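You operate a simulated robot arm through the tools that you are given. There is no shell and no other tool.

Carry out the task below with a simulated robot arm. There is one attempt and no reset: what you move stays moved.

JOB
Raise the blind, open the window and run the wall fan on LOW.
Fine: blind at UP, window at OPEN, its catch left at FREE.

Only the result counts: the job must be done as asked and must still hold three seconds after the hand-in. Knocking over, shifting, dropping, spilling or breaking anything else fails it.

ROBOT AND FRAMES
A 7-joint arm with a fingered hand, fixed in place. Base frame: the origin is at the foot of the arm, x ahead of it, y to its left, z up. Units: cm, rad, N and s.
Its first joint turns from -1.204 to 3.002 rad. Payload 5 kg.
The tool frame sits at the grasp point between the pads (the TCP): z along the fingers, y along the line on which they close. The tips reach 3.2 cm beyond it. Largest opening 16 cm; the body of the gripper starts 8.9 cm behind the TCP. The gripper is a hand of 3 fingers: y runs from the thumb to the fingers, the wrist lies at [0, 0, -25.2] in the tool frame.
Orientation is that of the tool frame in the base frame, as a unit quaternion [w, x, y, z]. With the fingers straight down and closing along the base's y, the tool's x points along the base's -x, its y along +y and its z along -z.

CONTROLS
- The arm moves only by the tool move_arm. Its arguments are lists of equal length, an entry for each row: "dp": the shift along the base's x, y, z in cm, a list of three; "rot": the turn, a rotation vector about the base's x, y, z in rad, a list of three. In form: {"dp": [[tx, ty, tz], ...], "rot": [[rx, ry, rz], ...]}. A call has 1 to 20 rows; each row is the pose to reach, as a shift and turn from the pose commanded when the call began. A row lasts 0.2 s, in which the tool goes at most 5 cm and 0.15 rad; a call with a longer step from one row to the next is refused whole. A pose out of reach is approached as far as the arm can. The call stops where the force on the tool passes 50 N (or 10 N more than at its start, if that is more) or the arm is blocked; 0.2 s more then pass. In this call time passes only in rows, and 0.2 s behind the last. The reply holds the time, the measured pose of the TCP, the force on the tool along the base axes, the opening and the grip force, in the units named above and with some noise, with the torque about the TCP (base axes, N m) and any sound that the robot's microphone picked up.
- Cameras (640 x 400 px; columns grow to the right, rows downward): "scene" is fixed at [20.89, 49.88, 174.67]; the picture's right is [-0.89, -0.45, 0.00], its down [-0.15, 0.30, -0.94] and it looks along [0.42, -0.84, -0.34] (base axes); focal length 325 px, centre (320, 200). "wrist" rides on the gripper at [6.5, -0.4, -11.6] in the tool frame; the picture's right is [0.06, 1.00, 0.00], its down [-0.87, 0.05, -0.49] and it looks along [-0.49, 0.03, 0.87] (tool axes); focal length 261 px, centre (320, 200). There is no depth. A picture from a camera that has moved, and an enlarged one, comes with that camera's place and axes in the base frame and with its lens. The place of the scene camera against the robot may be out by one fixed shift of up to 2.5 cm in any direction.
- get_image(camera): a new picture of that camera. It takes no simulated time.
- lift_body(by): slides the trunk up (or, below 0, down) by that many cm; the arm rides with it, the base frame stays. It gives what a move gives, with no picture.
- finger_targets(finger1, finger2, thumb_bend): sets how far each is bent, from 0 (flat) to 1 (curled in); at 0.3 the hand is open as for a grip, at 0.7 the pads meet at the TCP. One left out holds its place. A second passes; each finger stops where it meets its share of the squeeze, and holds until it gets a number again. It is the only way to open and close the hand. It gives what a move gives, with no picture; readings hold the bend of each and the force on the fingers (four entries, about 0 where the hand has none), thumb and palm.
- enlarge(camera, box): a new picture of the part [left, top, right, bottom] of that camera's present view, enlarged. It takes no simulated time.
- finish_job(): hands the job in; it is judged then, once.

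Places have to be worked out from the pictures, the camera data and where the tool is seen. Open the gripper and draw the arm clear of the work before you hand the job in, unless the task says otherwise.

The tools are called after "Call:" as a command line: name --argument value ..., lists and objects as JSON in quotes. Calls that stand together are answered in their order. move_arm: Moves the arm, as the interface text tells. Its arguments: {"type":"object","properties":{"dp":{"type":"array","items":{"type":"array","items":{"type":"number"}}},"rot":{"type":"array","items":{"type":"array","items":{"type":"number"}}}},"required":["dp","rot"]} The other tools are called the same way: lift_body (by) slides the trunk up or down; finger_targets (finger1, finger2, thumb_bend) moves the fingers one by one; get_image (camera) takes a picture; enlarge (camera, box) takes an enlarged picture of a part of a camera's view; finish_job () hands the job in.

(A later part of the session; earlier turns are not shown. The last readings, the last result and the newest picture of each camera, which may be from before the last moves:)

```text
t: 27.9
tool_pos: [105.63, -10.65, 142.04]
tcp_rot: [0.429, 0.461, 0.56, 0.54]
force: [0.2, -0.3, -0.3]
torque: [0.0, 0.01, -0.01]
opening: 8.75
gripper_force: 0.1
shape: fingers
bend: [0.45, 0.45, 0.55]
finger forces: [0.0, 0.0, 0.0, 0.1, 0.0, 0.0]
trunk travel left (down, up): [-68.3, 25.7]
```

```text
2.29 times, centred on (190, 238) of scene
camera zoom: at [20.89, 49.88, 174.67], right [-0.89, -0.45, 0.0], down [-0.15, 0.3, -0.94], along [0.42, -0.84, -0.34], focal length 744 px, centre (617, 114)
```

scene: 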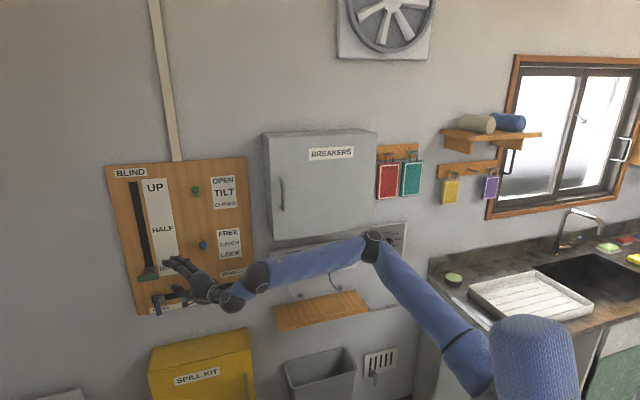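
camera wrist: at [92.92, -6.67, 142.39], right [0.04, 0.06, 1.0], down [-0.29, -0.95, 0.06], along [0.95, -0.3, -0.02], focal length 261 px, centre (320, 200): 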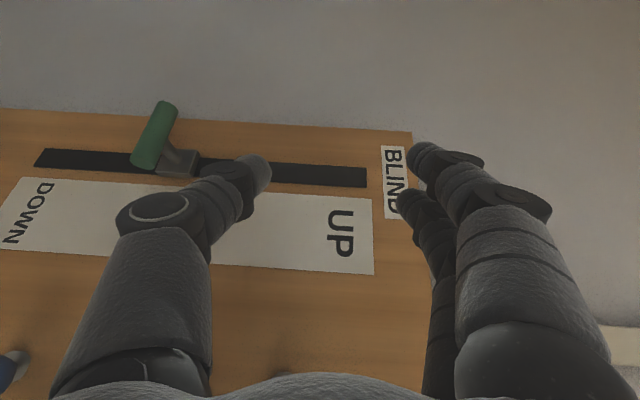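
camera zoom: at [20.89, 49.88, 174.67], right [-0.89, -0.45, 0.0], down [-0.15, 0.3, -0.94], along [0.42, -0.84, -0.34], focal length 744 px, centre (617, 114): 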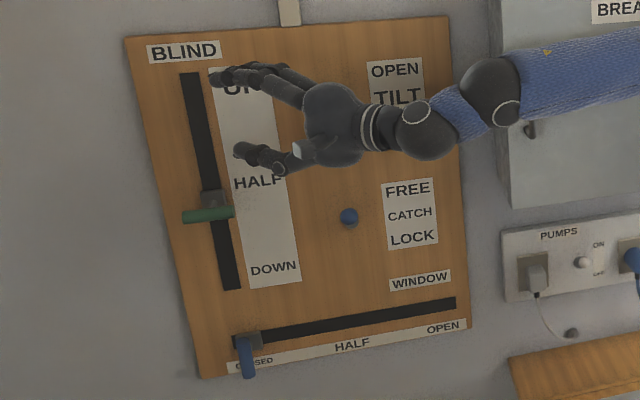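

The bar rests at z≈128 (about HALF). I'll lower the trunk 14 cm so the hand axis is level with the bar.

Call:
lift_body --by -14

Call:
get_image --camera "wrist"

```text
t: 29.5
tool_pos: [105.67, -10.53, 128.07]
tcp_rot: [0.428, 0.46, 0.561, 0.54]
force: [-1.0, 0.1, -0.1]
torque: [0.01, 0.03, 0.0]
opening: 8.75
gripper_force: 0.0
shape: fingers
bend: [0.45, 0.45, 0.55]
finger forces: [0.1, 0.1, 0.1, 0.0, 0.1, 0.0]
trunk travel left (down, up): [-54.3, 39.7]
```

```text
taken
camera wrist: at [92.97, -6.61, 128.32], right [0.04, 0.06, 1.0], down [-0.29, -0.95, 0.06], along [0.96, -0.3, -0.02], focal length 261 px, centre (320, 200)
```

wrist: 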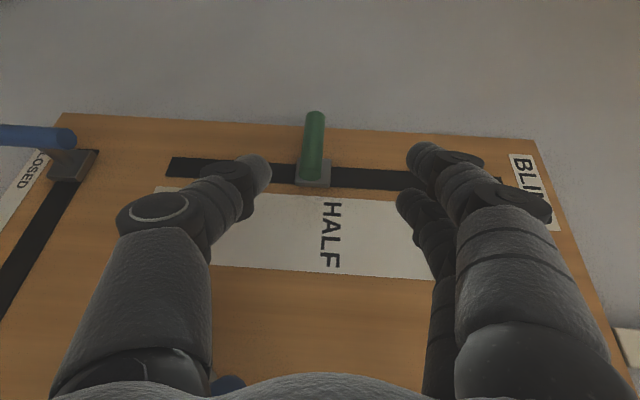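

The bar is level with the hand axis. I'll advance along the previous line, over/under the bar.

Call:
move_arm --dp '[[2, 0.3, 0], [4, 0.6, 0], [6, 0.9, 0], [7.9, 1.2, 0]]' --rot '[[0, 0, 0], [0, 0, 0], [0, 0, 0], [0, 0, 0]]'

Call:
get_image --camera "wrist"

```text
t: 30.5
tool_pos: [113.56, -9.64, 127.99]
tcp_rot: [0.427, 0.459, 0.56, 0.541]
force: [0.5, 0.0, 0.6]
torque: [0.01, 0.02, 0.0]
opening: 8.76
gripper_force: 0.0
shape: fingers
bend: [0.45, 0.45, 0.55]
finger forces: [0.1, 0.0, 0.1, 0.0, 0.1, 0.1]
trunk travel left (down, up): [-54.3, 39.7]
```

```text
taken
camera wrist: at [100.88, -5.67, 128.31], right [0.04, 0.05, 1.0], down [-0.29, -0.95, 0.06], along [0.96, -0.3, -0.02], focal length 261 px, centre (320, 200)
```

wrist: 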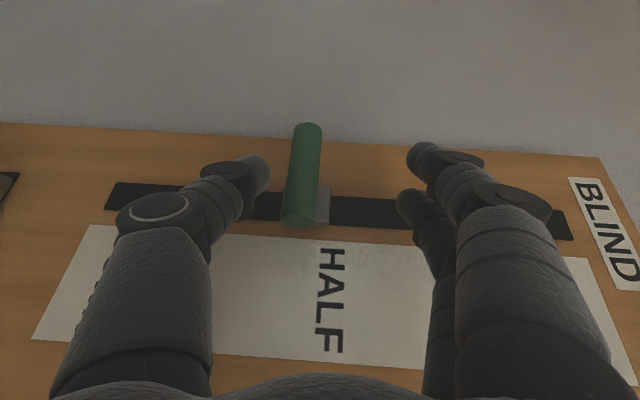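

The thumb and fingers straddle the bar, deeper than before. I'll close to grip it and read the finger forces.

Call:
finger_targets --finger1 0.7 --finger2 0.7 --thumb_bend 0.7

Call:
get_image --camera "wrist"

```text
t: 31.5
tool_pos: [113.55, -9.42, 128.12]
tcp_rot: [0.428, 0.46, 0.56, 0.54]
force: [5.5, 1.3, 6.2]
torque: [0.06, -0.12, 0.1]
opening: 1.98
gripper_force: 5.5
shape: fingers
bend: [0.67, 0.65, 0.69]
finger forces: [3.9, 5.8, 0.0, 0.0, 1.2, 0.0]
trunk travel left (down, up): [-54.3, 39.7]
```

```text
taken
camera wrist: at [100.82, -5.56, 128.34], right [0.04, 0.05, 1.0], down [-0.29, -0.95, 0.06], along [0.96, -0.29, -0.02], focal length 261 px, centre (320, 200)
```

wrist: 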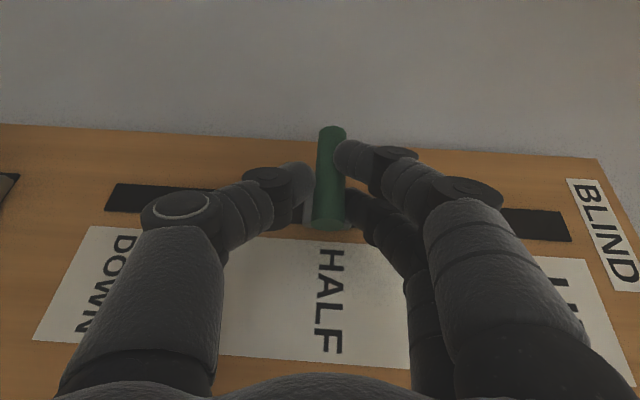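

The bar is gripped lightly (fingers 4–6 N). I'll lift 3 cm with the trunk and check whether the bar follows.

Call:
lift_body --by 3

Call:
get_image --camera "wrist"

```text
t: 32.3
tool_pos: [113.52, -9.53, 127.8]
tcp_rot: [0.42, 0.463, 0.57, 0.534]
force: [3.4, -7.6, 6.0]
torque: [0.1, -0.16, -0.17]
opening: 1.92
gripper_force: 7.0
shape: fingers
bend: [0.67, 0.65, 0.69]
finger forces: [4.0, 8.9, 0.0, 0.0, 1.9, 0.0]
trunk travel left (down, up): [-57.3, 36.7]
```

```text
taken
camera wrist: at [100.75, -5.56, 128.46], right [0.06, 0.06, 1.0], down [-0.28, -0.96, 0.08], along [0.96, -0.29, -0.04], focal length 261 px, centre (320, 200)
```

wrist: 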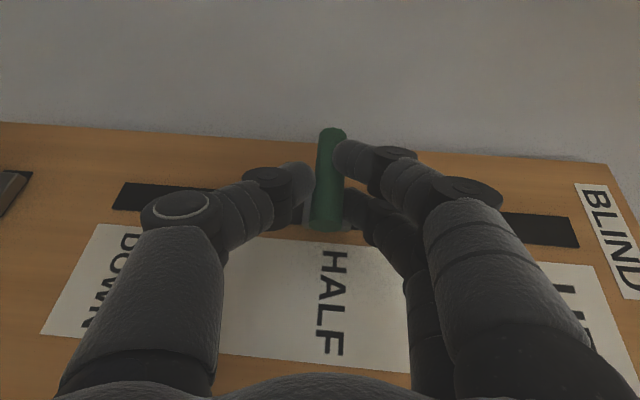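

The trunk rose 3 cm but the hand stayed with the bar (z≈127.8), so the slider resists here and the arm is flexing. I'll lift a little more and watch the force.

Call:
lift_body --by 2

Call:
get_image --camera "wrist"

```text
t: 33.0
tool_pos: [113.13, -9.3, 126.85]
tcp_rot: [0.414, 0.466, 0.578, 0.527]
force: [5.6, -5.0, 0.8]
torque: [0.03, 0.04, -0.1]
opening: 1.46
gripper_force: 4.2
shape: fingers
bend: [0.7, 0.65, 0.69]
finger forces: [0.0, 5.8, 0.0, 0.0, 2.0, 0.0]
trunk travel left (down, up): [-59.3, 34.7]
```

```text
taken
camera wrist: at [100.44, -5.44, 127.73], right [0.09, 0.07, 0.99], down [-0.28, -0.96, 0.09], along [0.96, -0.28, -0.07], focal length 261 px, centre (320, 200)
```

wrist: 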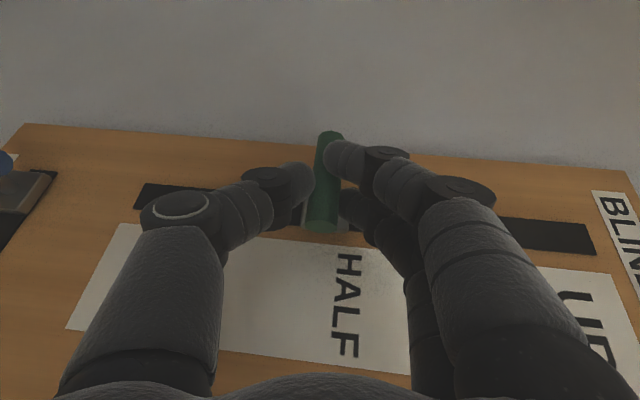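

Odd: the tool dropped slightly while the trunk reading rose, with little force. I'll look at the scene before doing anything else.

Call:
get_image --camera "scene"

Call:
enlarge --camera "scene" --box '[90, 150, 290, 325]'

```text
taken
```

scene: 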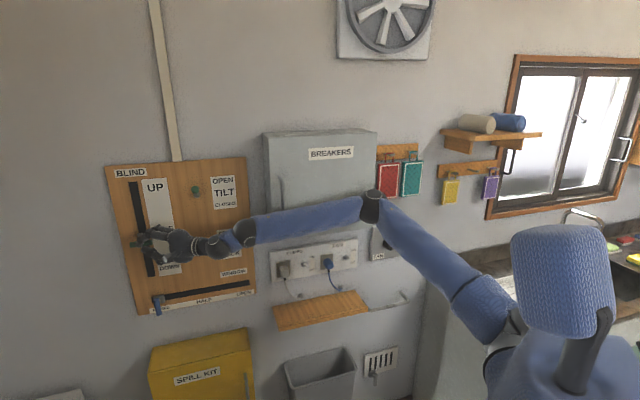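

```text
2.29 times, centred on (190, 238) of scene
camera zoom: at [20.89, 49.88, 174.67], right [-0.89, -0.45, 0.0], down [-0.15, 0.3, -0.94], along [0.42, -0.84, -0.34], focal length 744 px, centre (617, 114)
```

zoom: 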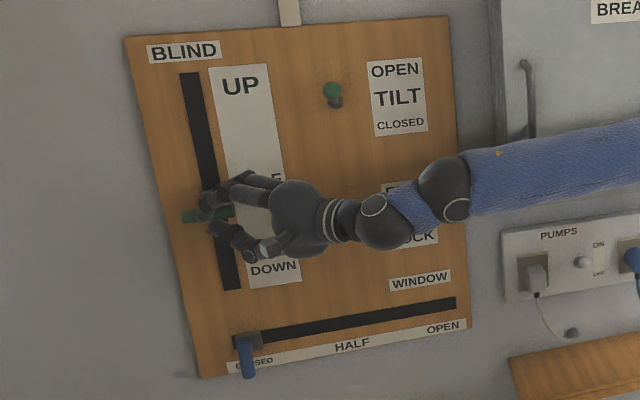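

The grip is on the bar near HALF. To learn what holds the hand down, I'll open just the two upper fingers and leave the thumb under the bar.

Call:
finger_targets --finger1 0.5 --finger2 0.5

Call:
get_image --camera "wrist"

```text
t: 34.1
tool_pos: [112.61, -8.64, 125.49]
tcp_rot: [0.405, 0.466, 0.587, 0.523]
force: [-0.6, -1.7, -4.7]
torque: [0.12, -0.43, 0.14]
opening: 4.94
gripper_force: 0.0
shape: fingers
bend: [0.5, 0.5, 0.7]
finger forces: [0.0, 0.1, 0.1, 0.0, 0.0, 0.0]
trunk travel left (down, up): [-59.3, 34.7]
stopped: the arm was blocked; the commanded pose is now the measured one
```

```text
taken
camera wrist: at [99.88, -5.2, 126.64], right [0.11, 0.08, 0.99], down [-0.26, -0.96, 0.1], along [0.96, -0.27, -0.08], focal length 261 px, centre (320, 200)
```

wrist: 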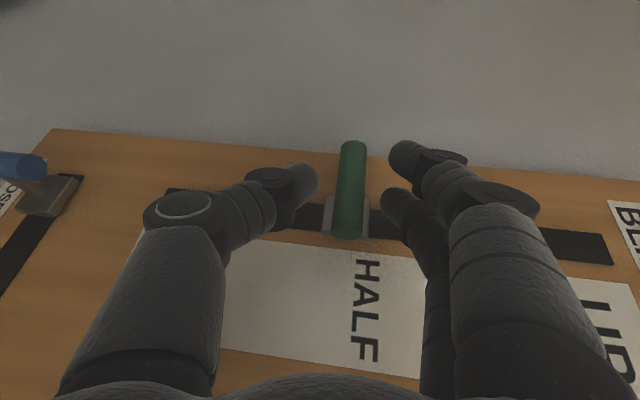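

The reply says the arm itself is blocked, so something other than the fingers may be touching. I'll inspect the forearm and elbow area in the scene view.

Call:
enlarge --camera "scene" --box '[220, 130, 420, 255]'

Call:
enlarge --camera "scene" --box '[110, 190, 270, 290]'

```text
3.20 times, centred on (320, 192) of scene
camera zoom: at [20.89, 49.88, 174.67], right [-0.89, -0.45, 0.0], down [-0.15, 0.3, -0.94], along [0.42, -0.84, -0.34], focal length 1041 px, centre (320, 224)
```

zoom: 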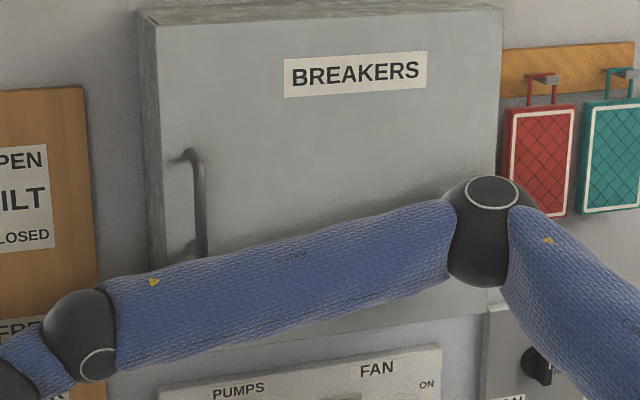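

```text
4.00 times, centred on (190, 240) of scene
camera zoom: at [20.89, 49.88, 174.67], right [-0.89, -0.45, 0.0], down [-0.15, 0.3, -0.94], along [0.42, -0.84, -0.34], focal length 1302 px, centre (840, 40)
```

zoom: 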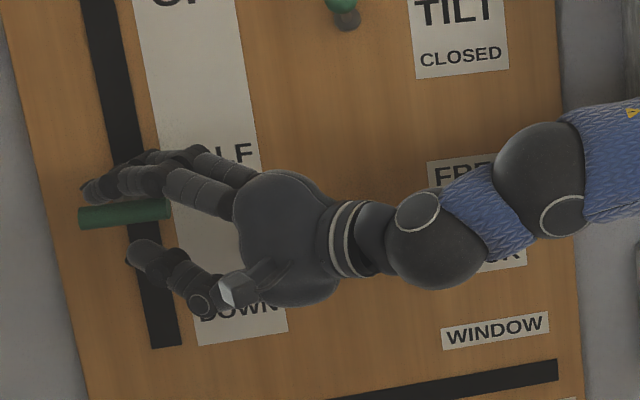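

The forearm/elbow looks very close to the breaker cabinet and its handle; that's likely what blocked the lift. I'll open the hand wide and lower the trunk 4 cm to relieve it without dragging the bar.

Call:
finger_targets --finger1 0.3 --finger2 0.3 --thumb_bend 0.35

Call:
lift_body --by -4

Call:
get_image --camera "wrist"

Call:
enlarge --camera "scene" --box '[220, 130, 420, 255]'

```text
t: 35.1
tool_pos: [112.77, -8.86, 125.68]
tcp_rot: [0.407, 0.466, 0.586, 0.523]
force: [-0.6, 0.6, -0.2]
torque: [-0.01, 0.02, 0.01]
opening: 15.76
gripper_force: 0.0
shape: fingers
bend: [0.3, 0.3, 0.35]
finger forces: [0.1, 0.0, 0.1, 0.1, 0.0, 0.0]
trunk travel left (down, up): [-59.3, 34.7]
```

```text
t: 36.0
tool_pos: [112.96, -9.29, 123.97]
tcp_rot: [0.412, 0.463, 0.579, 0.529]
force: [-0.6, 0.0, 0.2]
torque: [0.01, -0.01, -0.03]
opening: 15.81
gripper_force: 0.0
shape: fingers
bend: [0.3, 0.3, 0.35]
finger forces: [0.1, 0.1, 0.0, 0.0, 0.1, 0.1]
trunk travel left (down, up): [-55.3, 38.7]
```

```text
taken
camera wrist: at [100.14, -5.56, 124.76], right [0.09, 0.07, 0.99], down [-0.27, -0.96, 0.09], along [0.96, -0.28, -0.06], focal length 261 px, centre (320, 200)
```

wrist: 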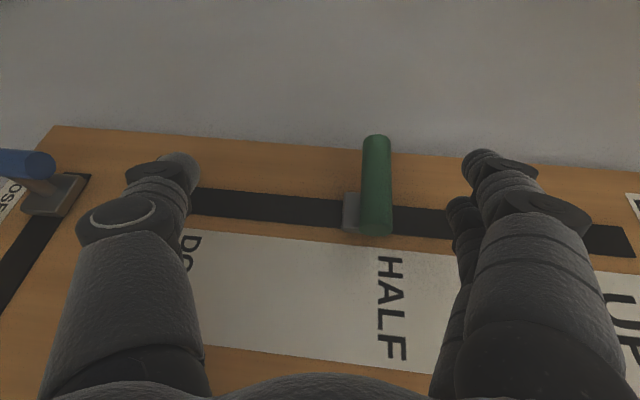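

```text
3.20 times, centred on (320, 192) of scene
camera zoom: at [20.89, 49.88, 174.67], right [-0.89, -0.45, 0.0], down [-0.15, 0.3, -0.94], along [0.42, -0.84, -0.34], focal length 1041 px, centre (320, 224)
```

zoom: 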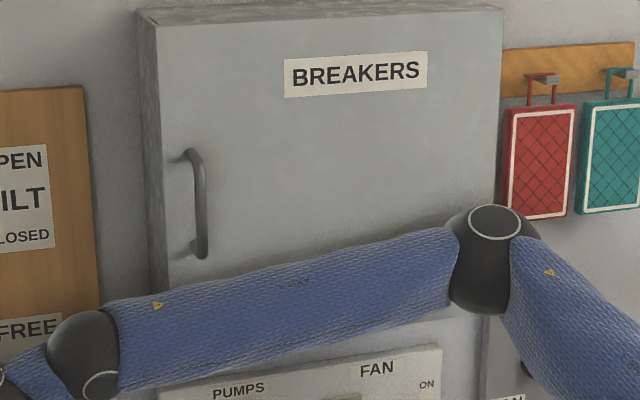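

Working through the geometry, the forearm was catching the cabinet's door handle, so the lift failed for that reason rather than a stiff slider. I'll retract first, then re-orient the hand (pitched down, pointing more squarely at the wall) so the forearm stays clear.

Call:
move_arm --dp '[[-2.5, -0.5, 0], [-5, -1, 0], [-7.5, -1.5, 0], [-10, -2, 0]]' --rot '[[0, 0, 0], [0, 0, 0], [0, 0, 0], [0, 0, 0]]'

Call:
get_image --camera "wrist"

Call:
get_image --camera "scene"

```text
t: 37.0
tool_pos: [102.96, -10.89, 123.61]
tcp_rot: [0.414, 0.466, 0.578, 0.527]
force: [0.3, 0.4, -0.9]
torque: [0.02, 0.0, -0.02]
opening: 15.85
gripper_force: 0.2
shape: fingers
bend: [0.3, 0.3, 0.35]
finger forces: [0.0, 0.0, 0.1, 0.1, 0.0, 0.0]
trunk travel left (down, up): [-55.3, 38.7]
```

```text
taken
camera wrist: at [90.26, -7.17, 124.5], right [0.09, 0.07, 0.99], down [-0.28, -0.96, 0.09], along [0.96, -0.28, -0.07], focal length 261 px, centre (320, 200)
```

wrist: 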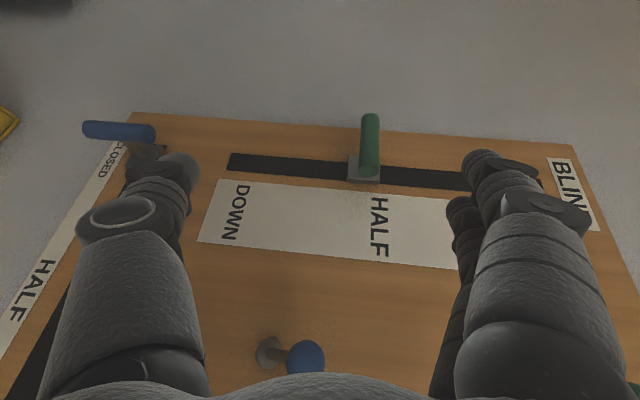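

```text
taken
```

scene: 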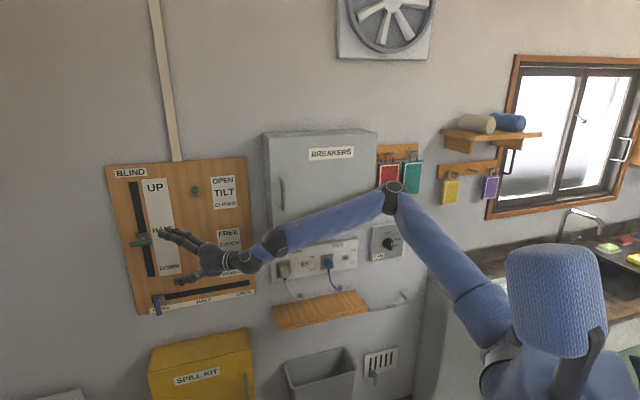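

Retracted cleanly; the bar sits at HALF and the cabinet is unchanged. Now I'll pitch the hand down about 15° while rising a little.

Call:
move_arm --dp '[[0, 1, 2], [0, 2, 4], [0, 3, 6]]' --rot '[[-0.02, 0.09, 0], [-0.04, 0.18, 0], [-0.06, 0.27, 0]]'

```text
t: 37.8
tool_pos: [103.46, -8.14, 129.42]
tcp_rot: [0.345, 0.522, 0.645, 0.44]
force: [0.9, 0.1, -0.6]
torque: [0.01, 0.0, 0.01]
opening: 15.84
gripper_force: 0.1
shape: fingers
bend: [0.3, 0.3, 0.35]
finger forces: [0.1, 0.1, 0.1, 0.0, 0.0, 0.0]
trunk travel left (down, up): [-55.3, 38.7]
```

Pitch is now about -22° and fully reached. Next I'll yaw the hand right in steps while drifting left.

Call:
move_arm --dp '[[0, 1, 0], [0, 2, 0], [0, 3, 0], [0, 4, 0]]' --rot '[[0, 0, -0.14], [0, 0, -0.28], [0, 0, -0.42], [0, 0, -0.56]]'

Call:
get_image --camera "wrist"

Call:
get_image --camera "scene"

```text
t: 38.8
tool_pos: [94.96, -20.25, 126.98]
tcp_rot: [0.445, 0.668, 0.489, 0.342]
force: [-0.1, -0.5, -0.2]
torque: [0.0, 0.02, 0.05]
opening: 15.85
gripper_force: 0.1
shape: fingers
bend: [0.3, 0.3, 0.35]
finger forces: [0.0, 0.0, 0.0, 0.1, 0.0, 0.0]
out of reach, approached as far as the arm can: row 1, 2, 3, 4
trunk travel left (down, up): [-55.3, 38.7]
```

```text
taken
camera wrist: at [86.45, -10.81, 131.06], right [0.37, -0.07, 0.93], down [-0.67, -0.71, 0.21], along [0.65, -0.7, -0.3], focal length 261 px, centre (320, 200)
```

wrist: 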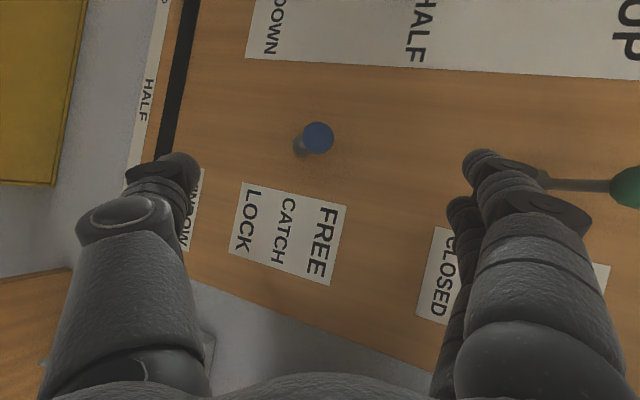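

```text
taken
```

scene: 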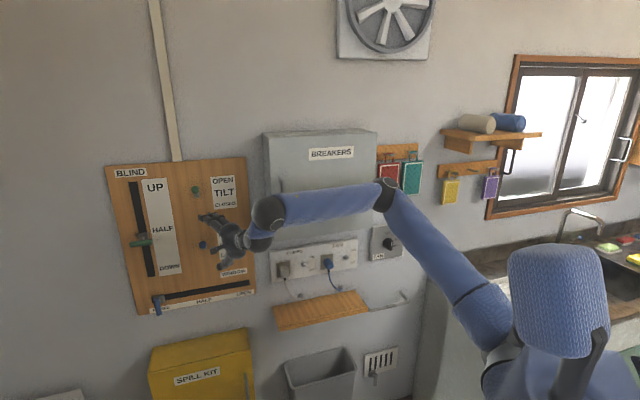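

The orientation was reached but the position slid right to (95,-20,127). I'll probe how the arm can move from here with a small leftward shift.

Call:
move_arm --dp '[[0, 2, 0], [0, 4, 0]]' --rot '[[0, 0, 0], [0, 0, 0]]'

```text
t: 39.4
tool_pos: [95.47, -20.01, 126.59]
tcp_rot: [0.444, 0.668, 0.49, 0.34]
force: [0.0, -0.6, -1.1]
torque: [-0.05, 0.02, -0.01]
opening: 15.88
gripper_force: 0.0
shape: fingers
bend: [0.3, 0.3, 0.35]
finger forces: [0.0, 0.0, 0.0, 0.0, 0.0, 0.0]
out of reach, approached as far as the arm can: row 1, 2
trunk travel left (down, up): [-55.3, 38.7]
```

Left is still limited in this orientation. I'll roll the hand back partway (camera toward down-left) to test whether the roll is what limits it.

Call:
move_arm --dp '[[0, 0.5, 0], [0, 1, 0], [0, 2, 0], [0, 3, 0], [0, 4, 0]]' --rot '[[-0.12, 0.035, 0.05], [-0.24, 0.07, 0.1], [-0.36, 0.105, 0.15], [-0.48, 0.14, 0.2], [-0.6, 0.175, 0.25]]'

```text
t: 40.6
tool_pos: [95.79, -20.64, 125.88]
tcp_rot: [0.545, 0.47, 0.671, 0.175]
force: [0.6, -0.6, -0.6]
torque: [-0.01, -0.02, 0.0]
opening: 15.84
gripper_force: 0.1
shape: fingers
bend: [0.3, 0.3, 0.35]
finger forces: [0.1, 0.0, 0.1, 0.0, 0.1, 0.0]
out of reach, approached as far as the arm can: row 1, 2, 3, 4, 5
trunk travel left (down, up): [-55.3, 38.7]
```

Roll isn't the limit. My next guess is a forearm-roll limit that eases as the hand points further down, so I'll pitch down another 0.4 rad and then try left.

Call:
move_arm --dp '[[-0.5, 0, 0.5], [-1, 0, 1], [-1.5, 0, 1.5], [-1.5, 2, 1.5], [-1.5, 4, 1.5], [-1.5, 6, 1.5]]' --rot '[[0.04, 0.13, 0], [0.08, 0.26, 0], [0.12, 0.38, 0], [0.12, 0.38, 0], [0.12, 0.38, 0], [0.12, 0.38, 0]]'

```text
t: 42.0
tool_pos: [91.96, -23.03, 125.62]
tcp_rot: [0.382, 0.528, 0.749, 0.118]
force: [0.3, -0.6, -1.4]
torque: [0.01, -0.02, -0.01]
opening: 15.85
gripper_force: 0.0
shape: fingers
bend: [0.3, 0.3, 0.35]
finger forces: [0.1, 0.0, 0.0, 0.1, 0.1, 0.0]
out of reach, approached as far as the arm can: row 1, 2, 3, 4, 5, 6
trunk travel left (down, up): [-55.3, 38.7]
```

That didn't free it either. I'll look at the actual arm configuration.

Call:
get_image --camera "scene"

Call:
enlarge --camera "scene" --box '[200, 150, 440, 300]'

Call:
enlarge --camera "scene" --box '[400, 200, 640, 400]'

```text
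taken
```

scene: 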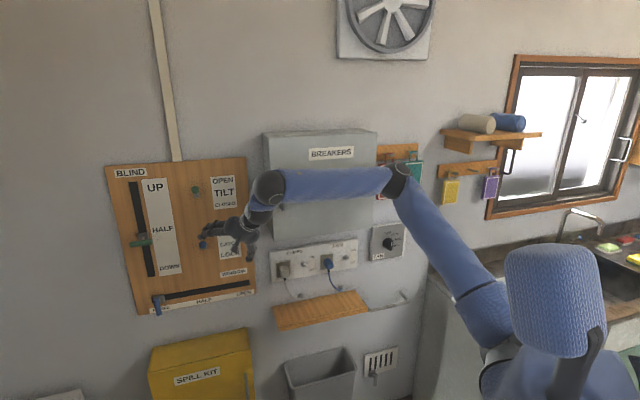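

```text
2.67 times, centred on (320, 225) of scene
camera zoom: at [20.89, 49.88, 174.67], right [-0.89, -0.45, 0.0], down [-0.15, 0.3, -0.94], along [0.42, -0.84, -0.34], focal length 868 px, centre (320, 133)
```

zoom: 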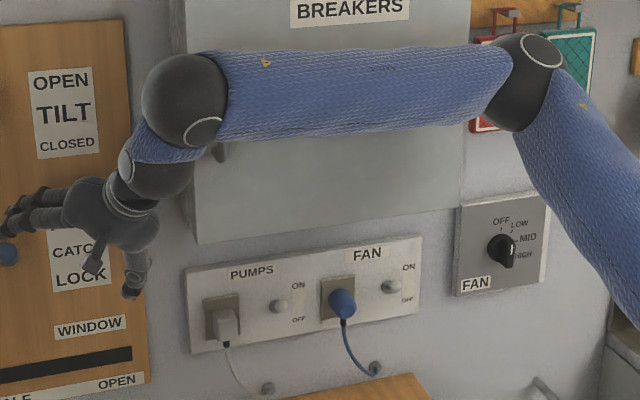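

```text
2.00 times, centred on (520, 300) of scene
camera zoom: at [20.89, 49.88, 174.67], right [-0.89, -0.45, 0.0], down [-0.15, 0.3, -0.94], along [0.42, -0.84, -0.34], focal length 651 px, centre (-80, 0)
```

zoom: 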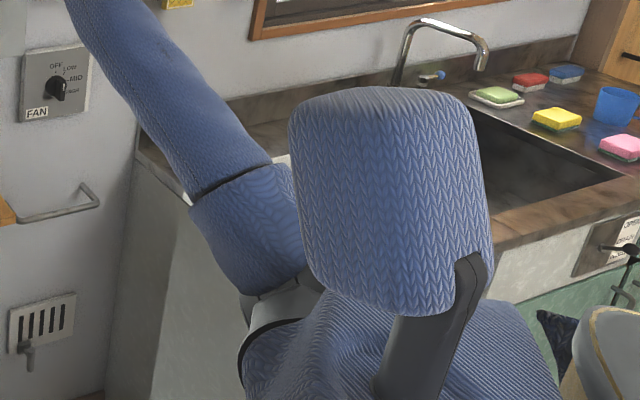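

The arm is in an elbow-out-right posture that keeps it from going left. Going right to the fan should swing the elbow up, so I'll do the fan next and come back to the panel afterwards. First I'll retract from the panel.

Call:
move_arm --dp '[[-4, -1, 0], [-8, -2, 0], [-12, -3, 0], [-16, -4, 0]]' --rot '[[-0.138, -0.011, -0.02], [-0.276, -0.022, -0.04], [-0.414, -0.033, -0.06], [-0.552, -0.044, -0.08]]'

Call:
get_image --camera "scene"

```text
t: 43.0
tool_pos: [76.65, -37.21, 126.04]
tcp_rot: [0.52, 0.424, 0.739, -0.059]
force: [0.3, -0.8, -0.2]
torque: [-0.02, 0.0, 0.03]
opening: 15.84
gripper_force: 0.1
shape: fingers
bend: [0.3, 0.3, 0.35]
finger forces: [0.0, 0.1, 0.0, 0.0, 0.0, 0.0]
out of reach, approached as far as the arm can: row 1, 2, 3, 4
trunk travel left (down, up): [-55.3, 38.7]
```

```text
taken
```

scene: 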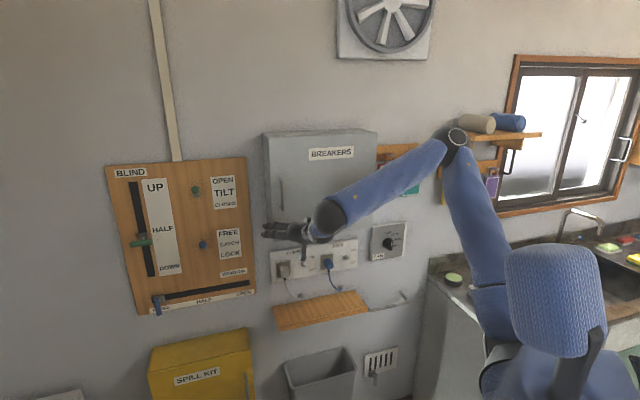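

The hand slid right to (76.7,-37.2,126), close to the cabinet's lower edge. I'll check clearance with the wrist camera before moving.

Call:
get_image --camera "wrist"

Call:
enlarge --camera "scene" --box '[240, 170, 380, 280]'

```text
taken
camera wrist: at [67.36, -27.72, 125.8], right [0.68, 0.67, 0.3], down [-0.23, -0.2, 0.95], along [0.7, -0.72, 0.02], focal length 261 px, centre (320, 200)
```

wrist: 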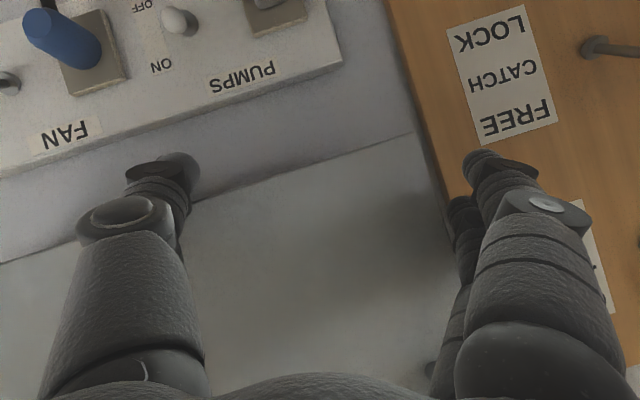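

```text
3.64 times, centred on (310, 225) of scene
camera zoom: at [20.89, 49.88, 174.67], right [-0.89, -0.45, 0.0], down [-0.15, 0.3, -0.94], along [0.42, -0.84, -0.34], focal length 1183 px, centre (356, 109)
```

zoom: 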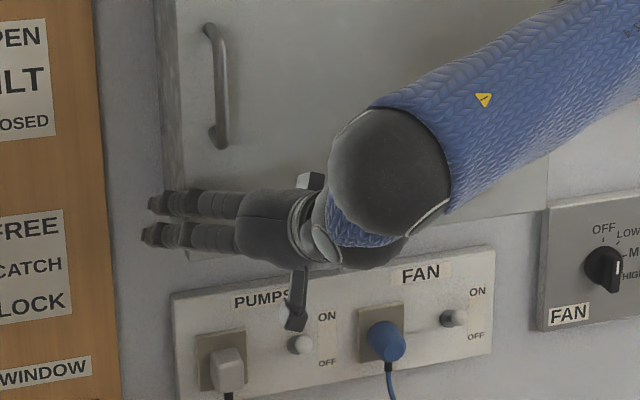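

No contact yet, but the thumb is just under the cabinet's lower edge (z≈124). I'll back away from the wall with a slight drop.

Call:
move_arm --dp '[[-3, 1.5, -1.5], [-6, 3, -3]]' --rot '[[0, 0, 0], [0, 0, 0]]'

```text
t: 43.6
tool_pos: [70.8, -36.56, 123.77]
tcp_rot: [0.517, 0.421, 0.743, -0.05]
force: [5.5, 9.1, 6.3]
torque: [-0.1, -0.28, 0.55]
opening: 15.94
gripper_force: 5.2
shape: fingers
bend: [0.29, 0.17, 0.35]
finger forces: [0.7, 9.9, 0.1, 0.0, 0.1, 0.0]
out of reach, approached as far as the arm can: row 1, 2
trunk travel left (down, up): [-55.3, 38.7]
```

A finger is lightly pressing the cabinet's left edge (10 N). I'll turn the hand left while backing up to swing that finger away from the cabinet.

Call:
move_arm --dp '[[-1, 0.5, 0], [-2, 1, 0], [-3, 1.5, 0]]' --rot '[[0, 0, 0.1], [0, 0, 0.2], [0, 0, 0.3]]'

Call:
get_image --camera "wrist"

Call:
enlarge --camera "scene" --box '[240, 120, 440, 280]'

```text
t: 44.4
tool_pos: [67.68, -35.42, 123.6]
tcp_rot: [0.522, 0.31, 0.794, 0.021]
force: [-0.6, -0.2, -0.7]
torque: [0.01, 0.01, -0.01]
opening: 15.89
gripper_force: 0.0
shape: fingers
bend: [0.3, 0.3, 0.35]
finger forces: [0.0, 0.1, 0.0, 0.1, 0.1, 0.0]
trunk travel left (down, up): [-55.3, 38.7]
```

```text
taken
camera wrist: at [55.98, -29.03, 123.39], right [0.45, 0.84, 0.31], down [-0.16, -0.26, 0.95], along [0.88, -0.48, 0.02], focal length 261 px, centre (320, 200)
```

wrist: 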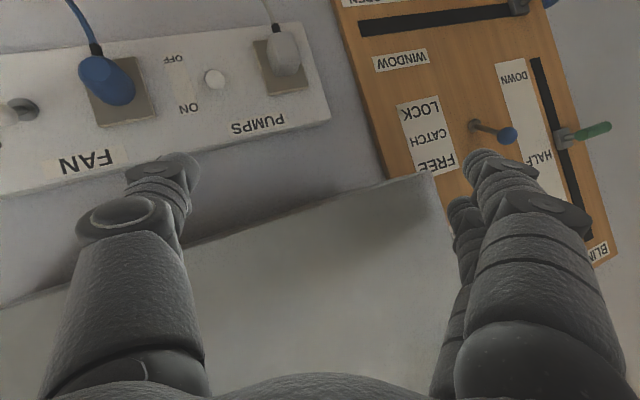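

```text
2.50 times, centred on (340, 200) of scene
camera zoom: at [20.89, 49.88, 174.67], right [-0.89, -0.45, 0.0], down [-0.15, 0.3, -0.94], along [0.42, -0.84, -0.34], focal length 814 px, centre (270, 200)
```

zoom: 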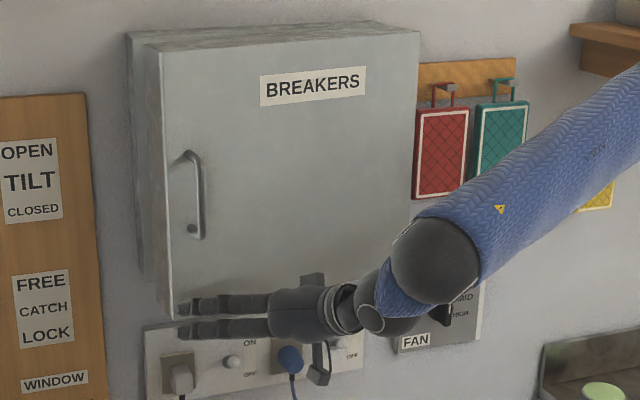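

The cabinet door may have been pulled slightly open by that finger. I'll look closer to compare with the earlier picture.

Call:
enlarge --camera "scene" --box '[255, 120, 395, 250]'

Call:
enlarge --camera "wrist" --box '[150, 130, 470, 330]'

```text
3.08 times, centred on (325, 185) of scene
camera zoom: at [20.89, 49.88, 174.67], right [-0.89, -0.45, 0.0], down [-0.15, 0.3, -0.94], along [0.42, -0.84, -0.34], focal length 1001 px, centre (305, 246)
```

zoom: 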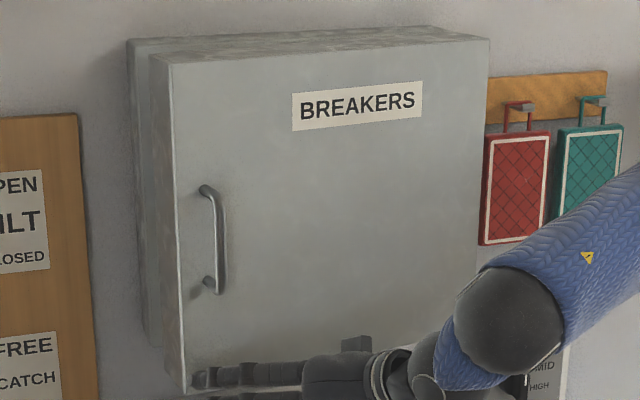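

```text
2.00 times, centred on (310, 230) of wrist
camera zoom: at [55.98, -29.03, 123.39], right [0.45, 0.84, 0.31], down [-0.16, -0.26, 0.95], along [0.88, -0.48, 0.02], focal length 521 px, centre (340, 140)
```

zoom: 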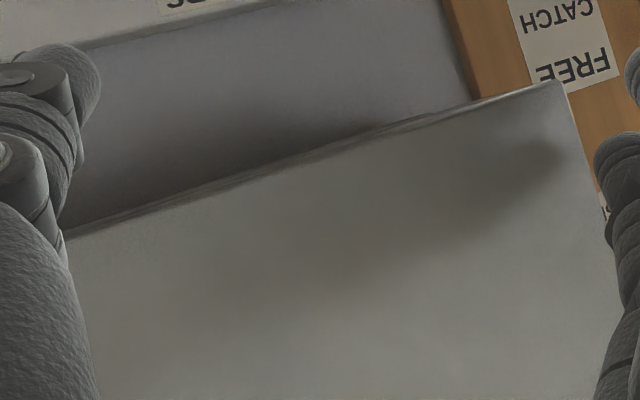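

Yes — the door's left edge has come out about 5 cm. I'll push it shut: first close the fingers into a solid tip and raise the hand to the door's height.

Call:
finger_targets --finger1 0.7 --finger2 0.7 --thumb_bend 0.7

Call:
move_arm --dp '[[-0.5, 0.5, 3], [-1, 1, 6], [-1, 1, 9]]' --rot '[[0, 0, 0], [0, 0, 0], [0, 0, 0]]'

Call:
get_image --camera "wrist"

Call:
enlarge --camera "scene" --box '[240, 120, 440, 280]'

```text
t: 45.4
tool_pos: [67.89, -35.25, 123.7]
tcp_rot: [0.522, 0.309, 0.795, 0.021]
force: [0.4, 0.1, 0.3]
torque: [0.03, -0.02, -0.04]
opening: 1.3
gripper_force: 0.0
shape: fingers
bend: [0.7, 0.7, 0.7]
finger forces: [0.0, 0.1, 0.0, 0.0, 0.0, 0.0]
trunk travel left (down, up): [-55.3, 38.7]
```

```text
t: 46.2
tool_pos: [66.64, -34.44, 132.72]
tcp_rot: [0.522, 0.309, 0.794, 0.022]
force: [0.7, 0.2, 0.4]
torque: [0.0, 0.01, 0.0]
opening: 1.25
gripper_force: 0.0
shape: fingers
bend: [0.7, 0.7, 0.7]
finger forces: [0.0, 0.1, 0.0, 0.1, 0.0, 0.0]
trunk travel left (down, up): [-55.3, 38.7]
```

```text
taken
camera wrist: at [55.09, -28.02, 132.46], right [0.45, 0.84, 0.3], down [-0.16, -0.26, 0.95], along [0.88, -0.48, 0.02], focal length 261 px, centre (320, 200)
```

wrist: 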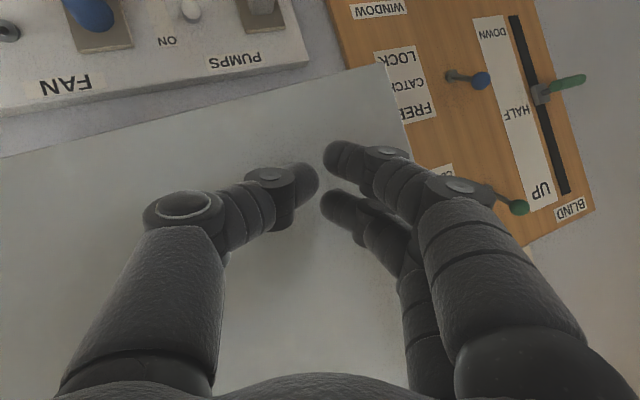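

```text
2.50 times, centred on (340, 200) of scene
camera zoom: at [20.89, 49.88, 174.67], right [-0.89, -0.45, 0.0], down [-0.15, 0.3, -0.94], along [0.42, -0.84, -0.34], focal length 814 px, centre (270, 200)
```

zoom: 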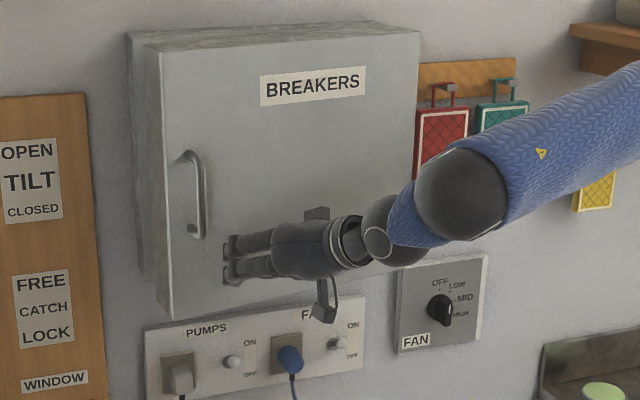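

The door's lower-left corner measures w≈76.9 versus ≈82.8 closed. I'll push the door toward the wall in 1 cm rows with the closed fingertips.

Call:
move_arm --dp '[[1.4, -1.4, 0], [2.8, -2.8, 0], [3.5, -3.5, 0], [4.2, -4.2, 0], [4.9, -4.9, 0], [5.6, -5.6, 0]]' --rot '[[0, 0, 0], [0, 0, 0], [0, 0, 0], [0, 0, 0], [0, 0, 0], [0, 0, 0]]'

Call:
enlarge --camera "scene" --box '[255, 120, 395, 250]'

```text
t: 47.6
tool_pos: [71.73, -38.8, 132.89]
tcp_rot: [0.522, 0.304, 0.796, 0.022]
force: [-27.2, 31.0, 0.6]
torque: [-0.14, -0.18, 0.67]
opening: 1.17
gripper_force: 20.1
shape: fingers
bend: [0.7, 0.73, 0.71]
finger forces: [0.0, 38.5, 0.0, 0.1, 1.6, 0.0]
trunk travel left (down, up): [-55.3, 38.7]
stopped in row 6: the force on the tool passed its limit at 60 N (the readings are from after the stop); the commanded pose is now the measured one
```

```text
3.08 times, centred on (325, 185) of scene
camera zoom: at [20.89, 49.88, 174.67], right [-0.89, -0.45, 0.0], down [-0.15, 0.3, -0.94], along [0.42, -0.84, -0.34], focal length 1001 px, centre (305, 246)
```

zoom: 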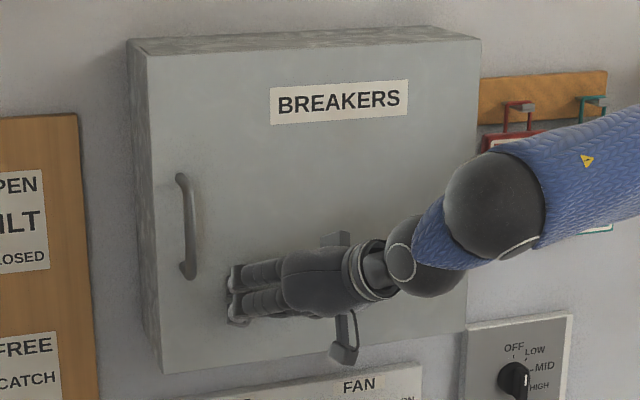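

The door is shut again (corner back at its original pixel, firm 40 N contact). I'll back straight off, keeping the fingers closed so nothing can hook.

Call:
move_arm --dp '[[-2, 2, 0], [-4, 4, 0], [-6, 6, 0]]' --rot '[[0, 0, 0], [0, 0, 0], [0, 0, 0]]'

Call:
enlarge --camera "scene" --box '[255, 120, 395, 250]'

Call:
get_image --camera "scene"

```text
t: 48.4
tool_pos: [66.14, -33.46, 132.52]
tcp_rot: [0.521, 0.307, 0.796, 0.022]
force: [0.4, -0.1, 0.8]
torque: [-0.03, 0.0, 0.01]
opening: 1.24
gripper_force: 0.0
shape: fingers
bend: [0.7, 0.7, 0.7]
finger forces: [0.0, 0.0, 0.0, 0.0, 0.0, 0.0]
trunk travel left (down, up): [-55.3, 38.7]
```

```text
3.08 times, centred on (325, 185) of scene
camera zoom: at [20.89, 49.88, 174.67], right [-0.89, -0.45, 0.0], down [-0.15, 0.3, -0.94], along [0.42, -0.84, -0.34], focal length 1001 px, centre (305, 246)
```

zoom: 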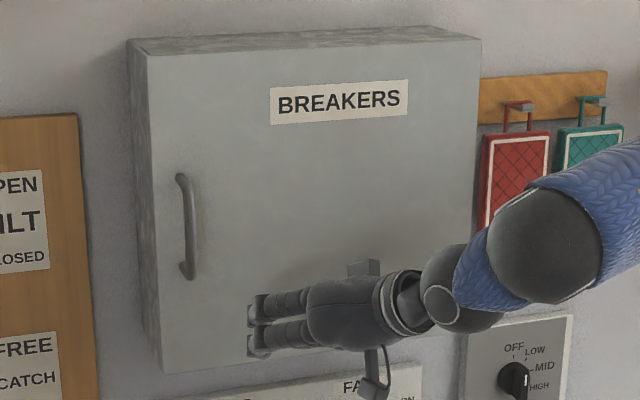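

```text
taken
```

scene: 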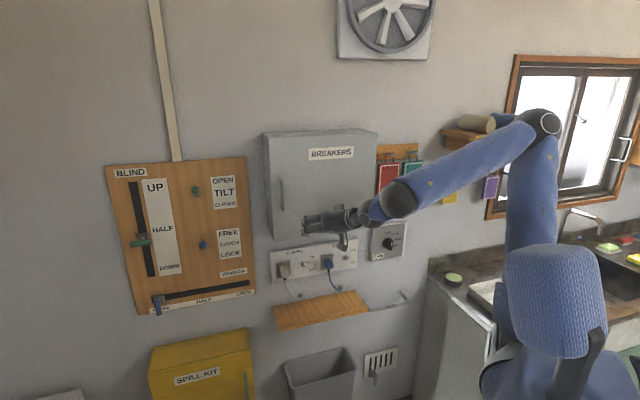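

Door stays closed and the elbow has swung up and out of the way. Now I'll carry the hand right along the wall (w≈71) toward the fan, turning it to face the wall.

Call:
move_arm --dp '[[-3, -3, -1], [-6, -6, -2], [-9, -9, -3.5], [-12, -12, -5], [-15, -15, -6.5]]' --rot '[[-0.05, -0.002, -0.036], [-0.1, -0.004, -0.073], [-0.15, -0.006, -0.11], [-0.2, -0.009, -0.146], [-0.25, -0.012, -0.182]]'

Call:
get_image --camera "wrist"

Call:
get_image --camera "scene"

```text
t: 49.6
tool_pos: [57.03, -51.35, 130.69]
tcp_rot: [0.559, 0.311, 0.759, -0.122]
force: [0.7, -0.1, 0.1]
torque: [0.0, -0.03, 0.02]
opening: 1.24
gripper_force: 0.0
shape: fingers
bend: [0.7, 0.7, 0.7]
finger forces: [0.0, 0.0, 0.1, 0.0, 0.0, 0.1]
out of reach, approached as far as the arm can: row 3, 4, 5
trunk travel left (down, up): [-55.3, 38.7]
```

```text
taken
camera wrist: at [46.71, -43.19, 128.5], right [0.6, 0.8, 0.1], down [-0.19, 0.01, 0.98], along [0.78, -0.6, 0.16], focal length 261 px, centre (320, 200)
```

wrist: 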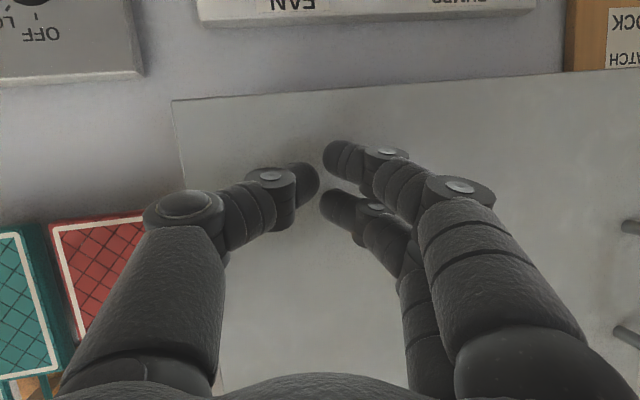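

```text
taken
```

scene: 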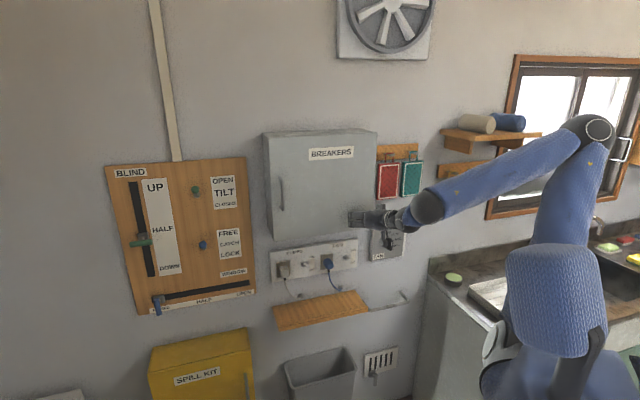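

The wrist can't come closer to the base at this height (elbow fold limit). Raising the trunk so that the arm reaches downward should allow it, so I'll lift 25 cm.

Call:
lift_body --by 25

Call:
move_arm --dp '[[-2, 2, -3], [-4, 4, -6], [-6, 5, -9], [-8, 5, -12]]' --rot '[[0, 0, 0], [0, 0, 0], [0, 0, 0], [0, 0, 0]]'

Call:
get_image --camera "scene"

```text
t: 52.2
tool_pos: [57.24, -51.28, 155.7]
tcp_rot: [0.559, 0.31, 0.759, -0.123]
force: [0.6, 0.3, -0.7]
torque: [0.0, 0.0, 0.01]
opening: 1.25
gripper_force: 0.1
shape: fingers
bend: [0.7, 0.7, 0.7]
finger forces: [0.0, 0.0, 0.1, 0.0, 0.0, 0.0]
trunk travel left (down, up): [-80.3, 13.7]
```

```text
t: 53.4
tool_pos: [59.69, -51.1, 150.57]
tcp_rot: [0.561, 0.307, 0.759, -0.121]
force: [-28.0, 41.2, 6.2]
torque: [-0.51, -0.34, 0.61]
opening: 0.84
gripper_force: 24.1
shape: fingers
bend: [0.7, 0.76, 0.72]
finger forces: [0.1, 36.9, 0.0, 0.0, 11.7, 0.0]
out of reach, approached as far as the arm can: row 1, 2, 3, 4
trunk travel left (down, up): [-80.3, 13.7]
stopped in row 4: the force on the tool passed its limit at 58 N (the readings are from after the stop); the commanded pose is now the measured one
```

```text
taken
```

scene: 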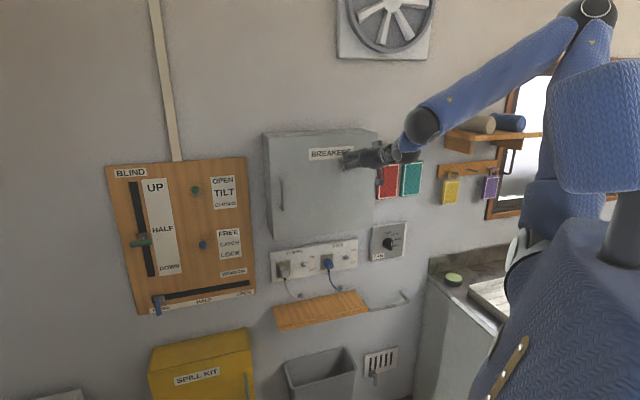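

The tip pressed the (closed) door, so I'll swing the hand down about the wrist: pitching down pulls the fingertips back from the door without moving the wrist inward.

Call:
move_arm --dp '[[-1.05, 0.72, -2.9], [-2.37, 1.64, -5.57], [-3.98, 2.74, -8.06], [-5.79, 4.0, -10.26]]' --rot '[[0.071, 0.103, 0], [0.142, 0.206, 0], [0.213, 0.309, 0], [0.284, 0.412, 0]]'

Call:
enlarge --camera "scene" --box '[240, 110, 480, 280]'

```text
t: 54.4
tool_pos: [54.52, -47.99, 139.55]
tcp_rot: [0.341, 0.354, 0.868, -0.073]
force: [-0.3, -1.3, -1.5]
torque: [-0.01, -0.01, -0.02]
opening: 1.2
gripper_force: 0.0
shape: fingers
bend: [0.7, 0.7, 0.7]
finger forces: [0.1, 0.0, 0.1, 0.0, 0.1, 0.0]
trunk travel left (down, up): [-80.3, 13.7]
```

```text
2.35 times, centred on (360, 195) of scene
camera zoom: at [20.89, 49.88, 174.67], right [-0.89, -0.45, 0.0], down [-0.15, 0.3, -0.94], along [0.42, -0.84, -0.34], focal length 766 px, centre (226, 212)
```

zoom: 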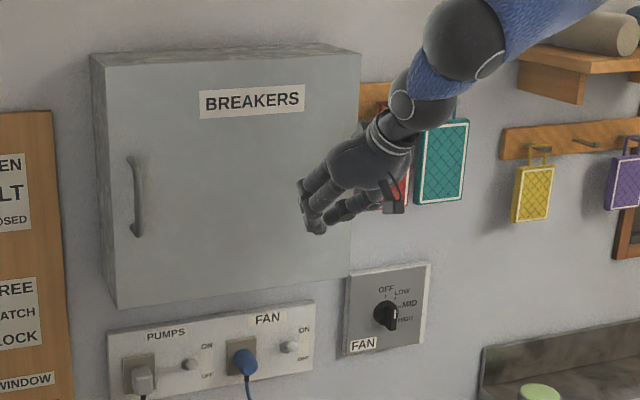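

Clear of the door now. I'll move down and then right toward the fan in moderate steps, staying at w≈72.

Call:
move_arm --dp '[[0, 0, -4], [0, 0, -8], [-1.5, -1.5, -12], [-3, -3, -16]]' --rot '[[0, 0, 0], [0, 0, 0], [0, 0, 0], [0, 0, 0]]'

```text
t: 55.4
tool_pos: [56.13, -53.75, 123.89]
tcp_rot: [0.34, 0.353, 0.868, -0.075]
force: [1.4, 0.3, -0.2]
torque: [0.01, 0.03, -0.03]
opening: 1.26
gripper_force: 0.0
shape: fingers
bend: [0.7, 0.7, 0.7]
finger forces: [0.0, 0.0, 0.0, 0.0, 0.0, 0.0]
out of reach, approached as far as the arm can: row 1, 2, 3, 4
trunk travel left (down, up): [-80.3, 13.7]
```

The hand slid toward the wall again (w≈77.7). I'll check the arm's posture from the scene camera.

Call:
get_image --camera "scene"

Call:
get_image --camera "wrist"

```text
taken
```

scene: 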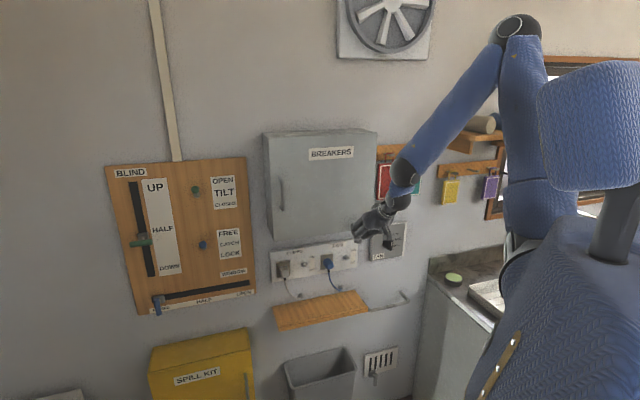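

```text
taken
camera wrist: at [46.21, -46.01, 128.36], right [0.63, 0.77, 0.07], down [0.22, -0.27, 0.94], along [0.74, -0.58, -0.34], focal length 261 px, centre (320, 200)
```

wrist: 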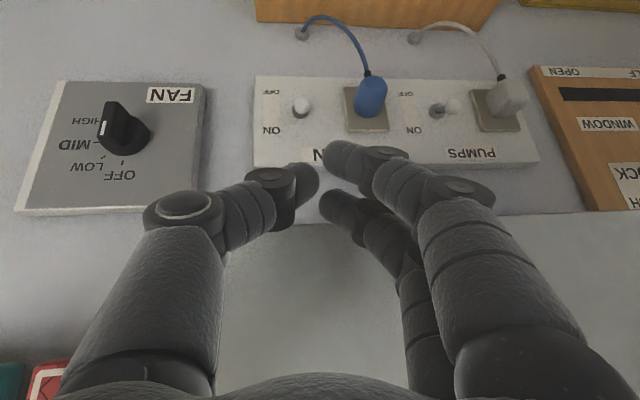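

The elbow is now high and the wrist camera sees the fan knob well. I'll enlarge the knob to read its pointer and measure its position.

Call:
enlarge --camera "wrist" --box '[10, 70, 220, 220]'

```text
2.67 times, centred on (115, 145) of wrist
camera zoom: at [46.21, -46.01, 128.36], right [0.63, 0.77, 0.07], down [0.22, -0.27, 0.94], along [0.74, -0.58, -0.34], focal length 695 px, centre (867, 347)
```

zoom: 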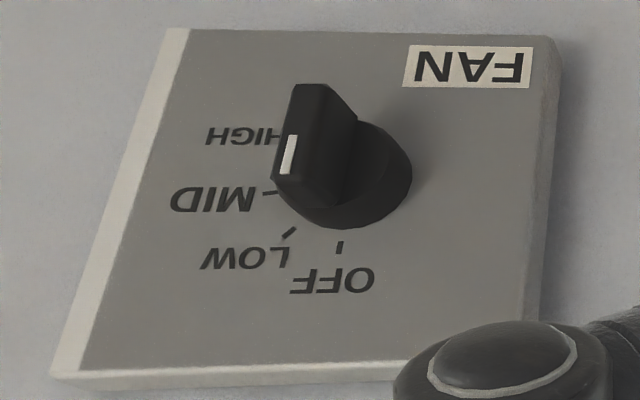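

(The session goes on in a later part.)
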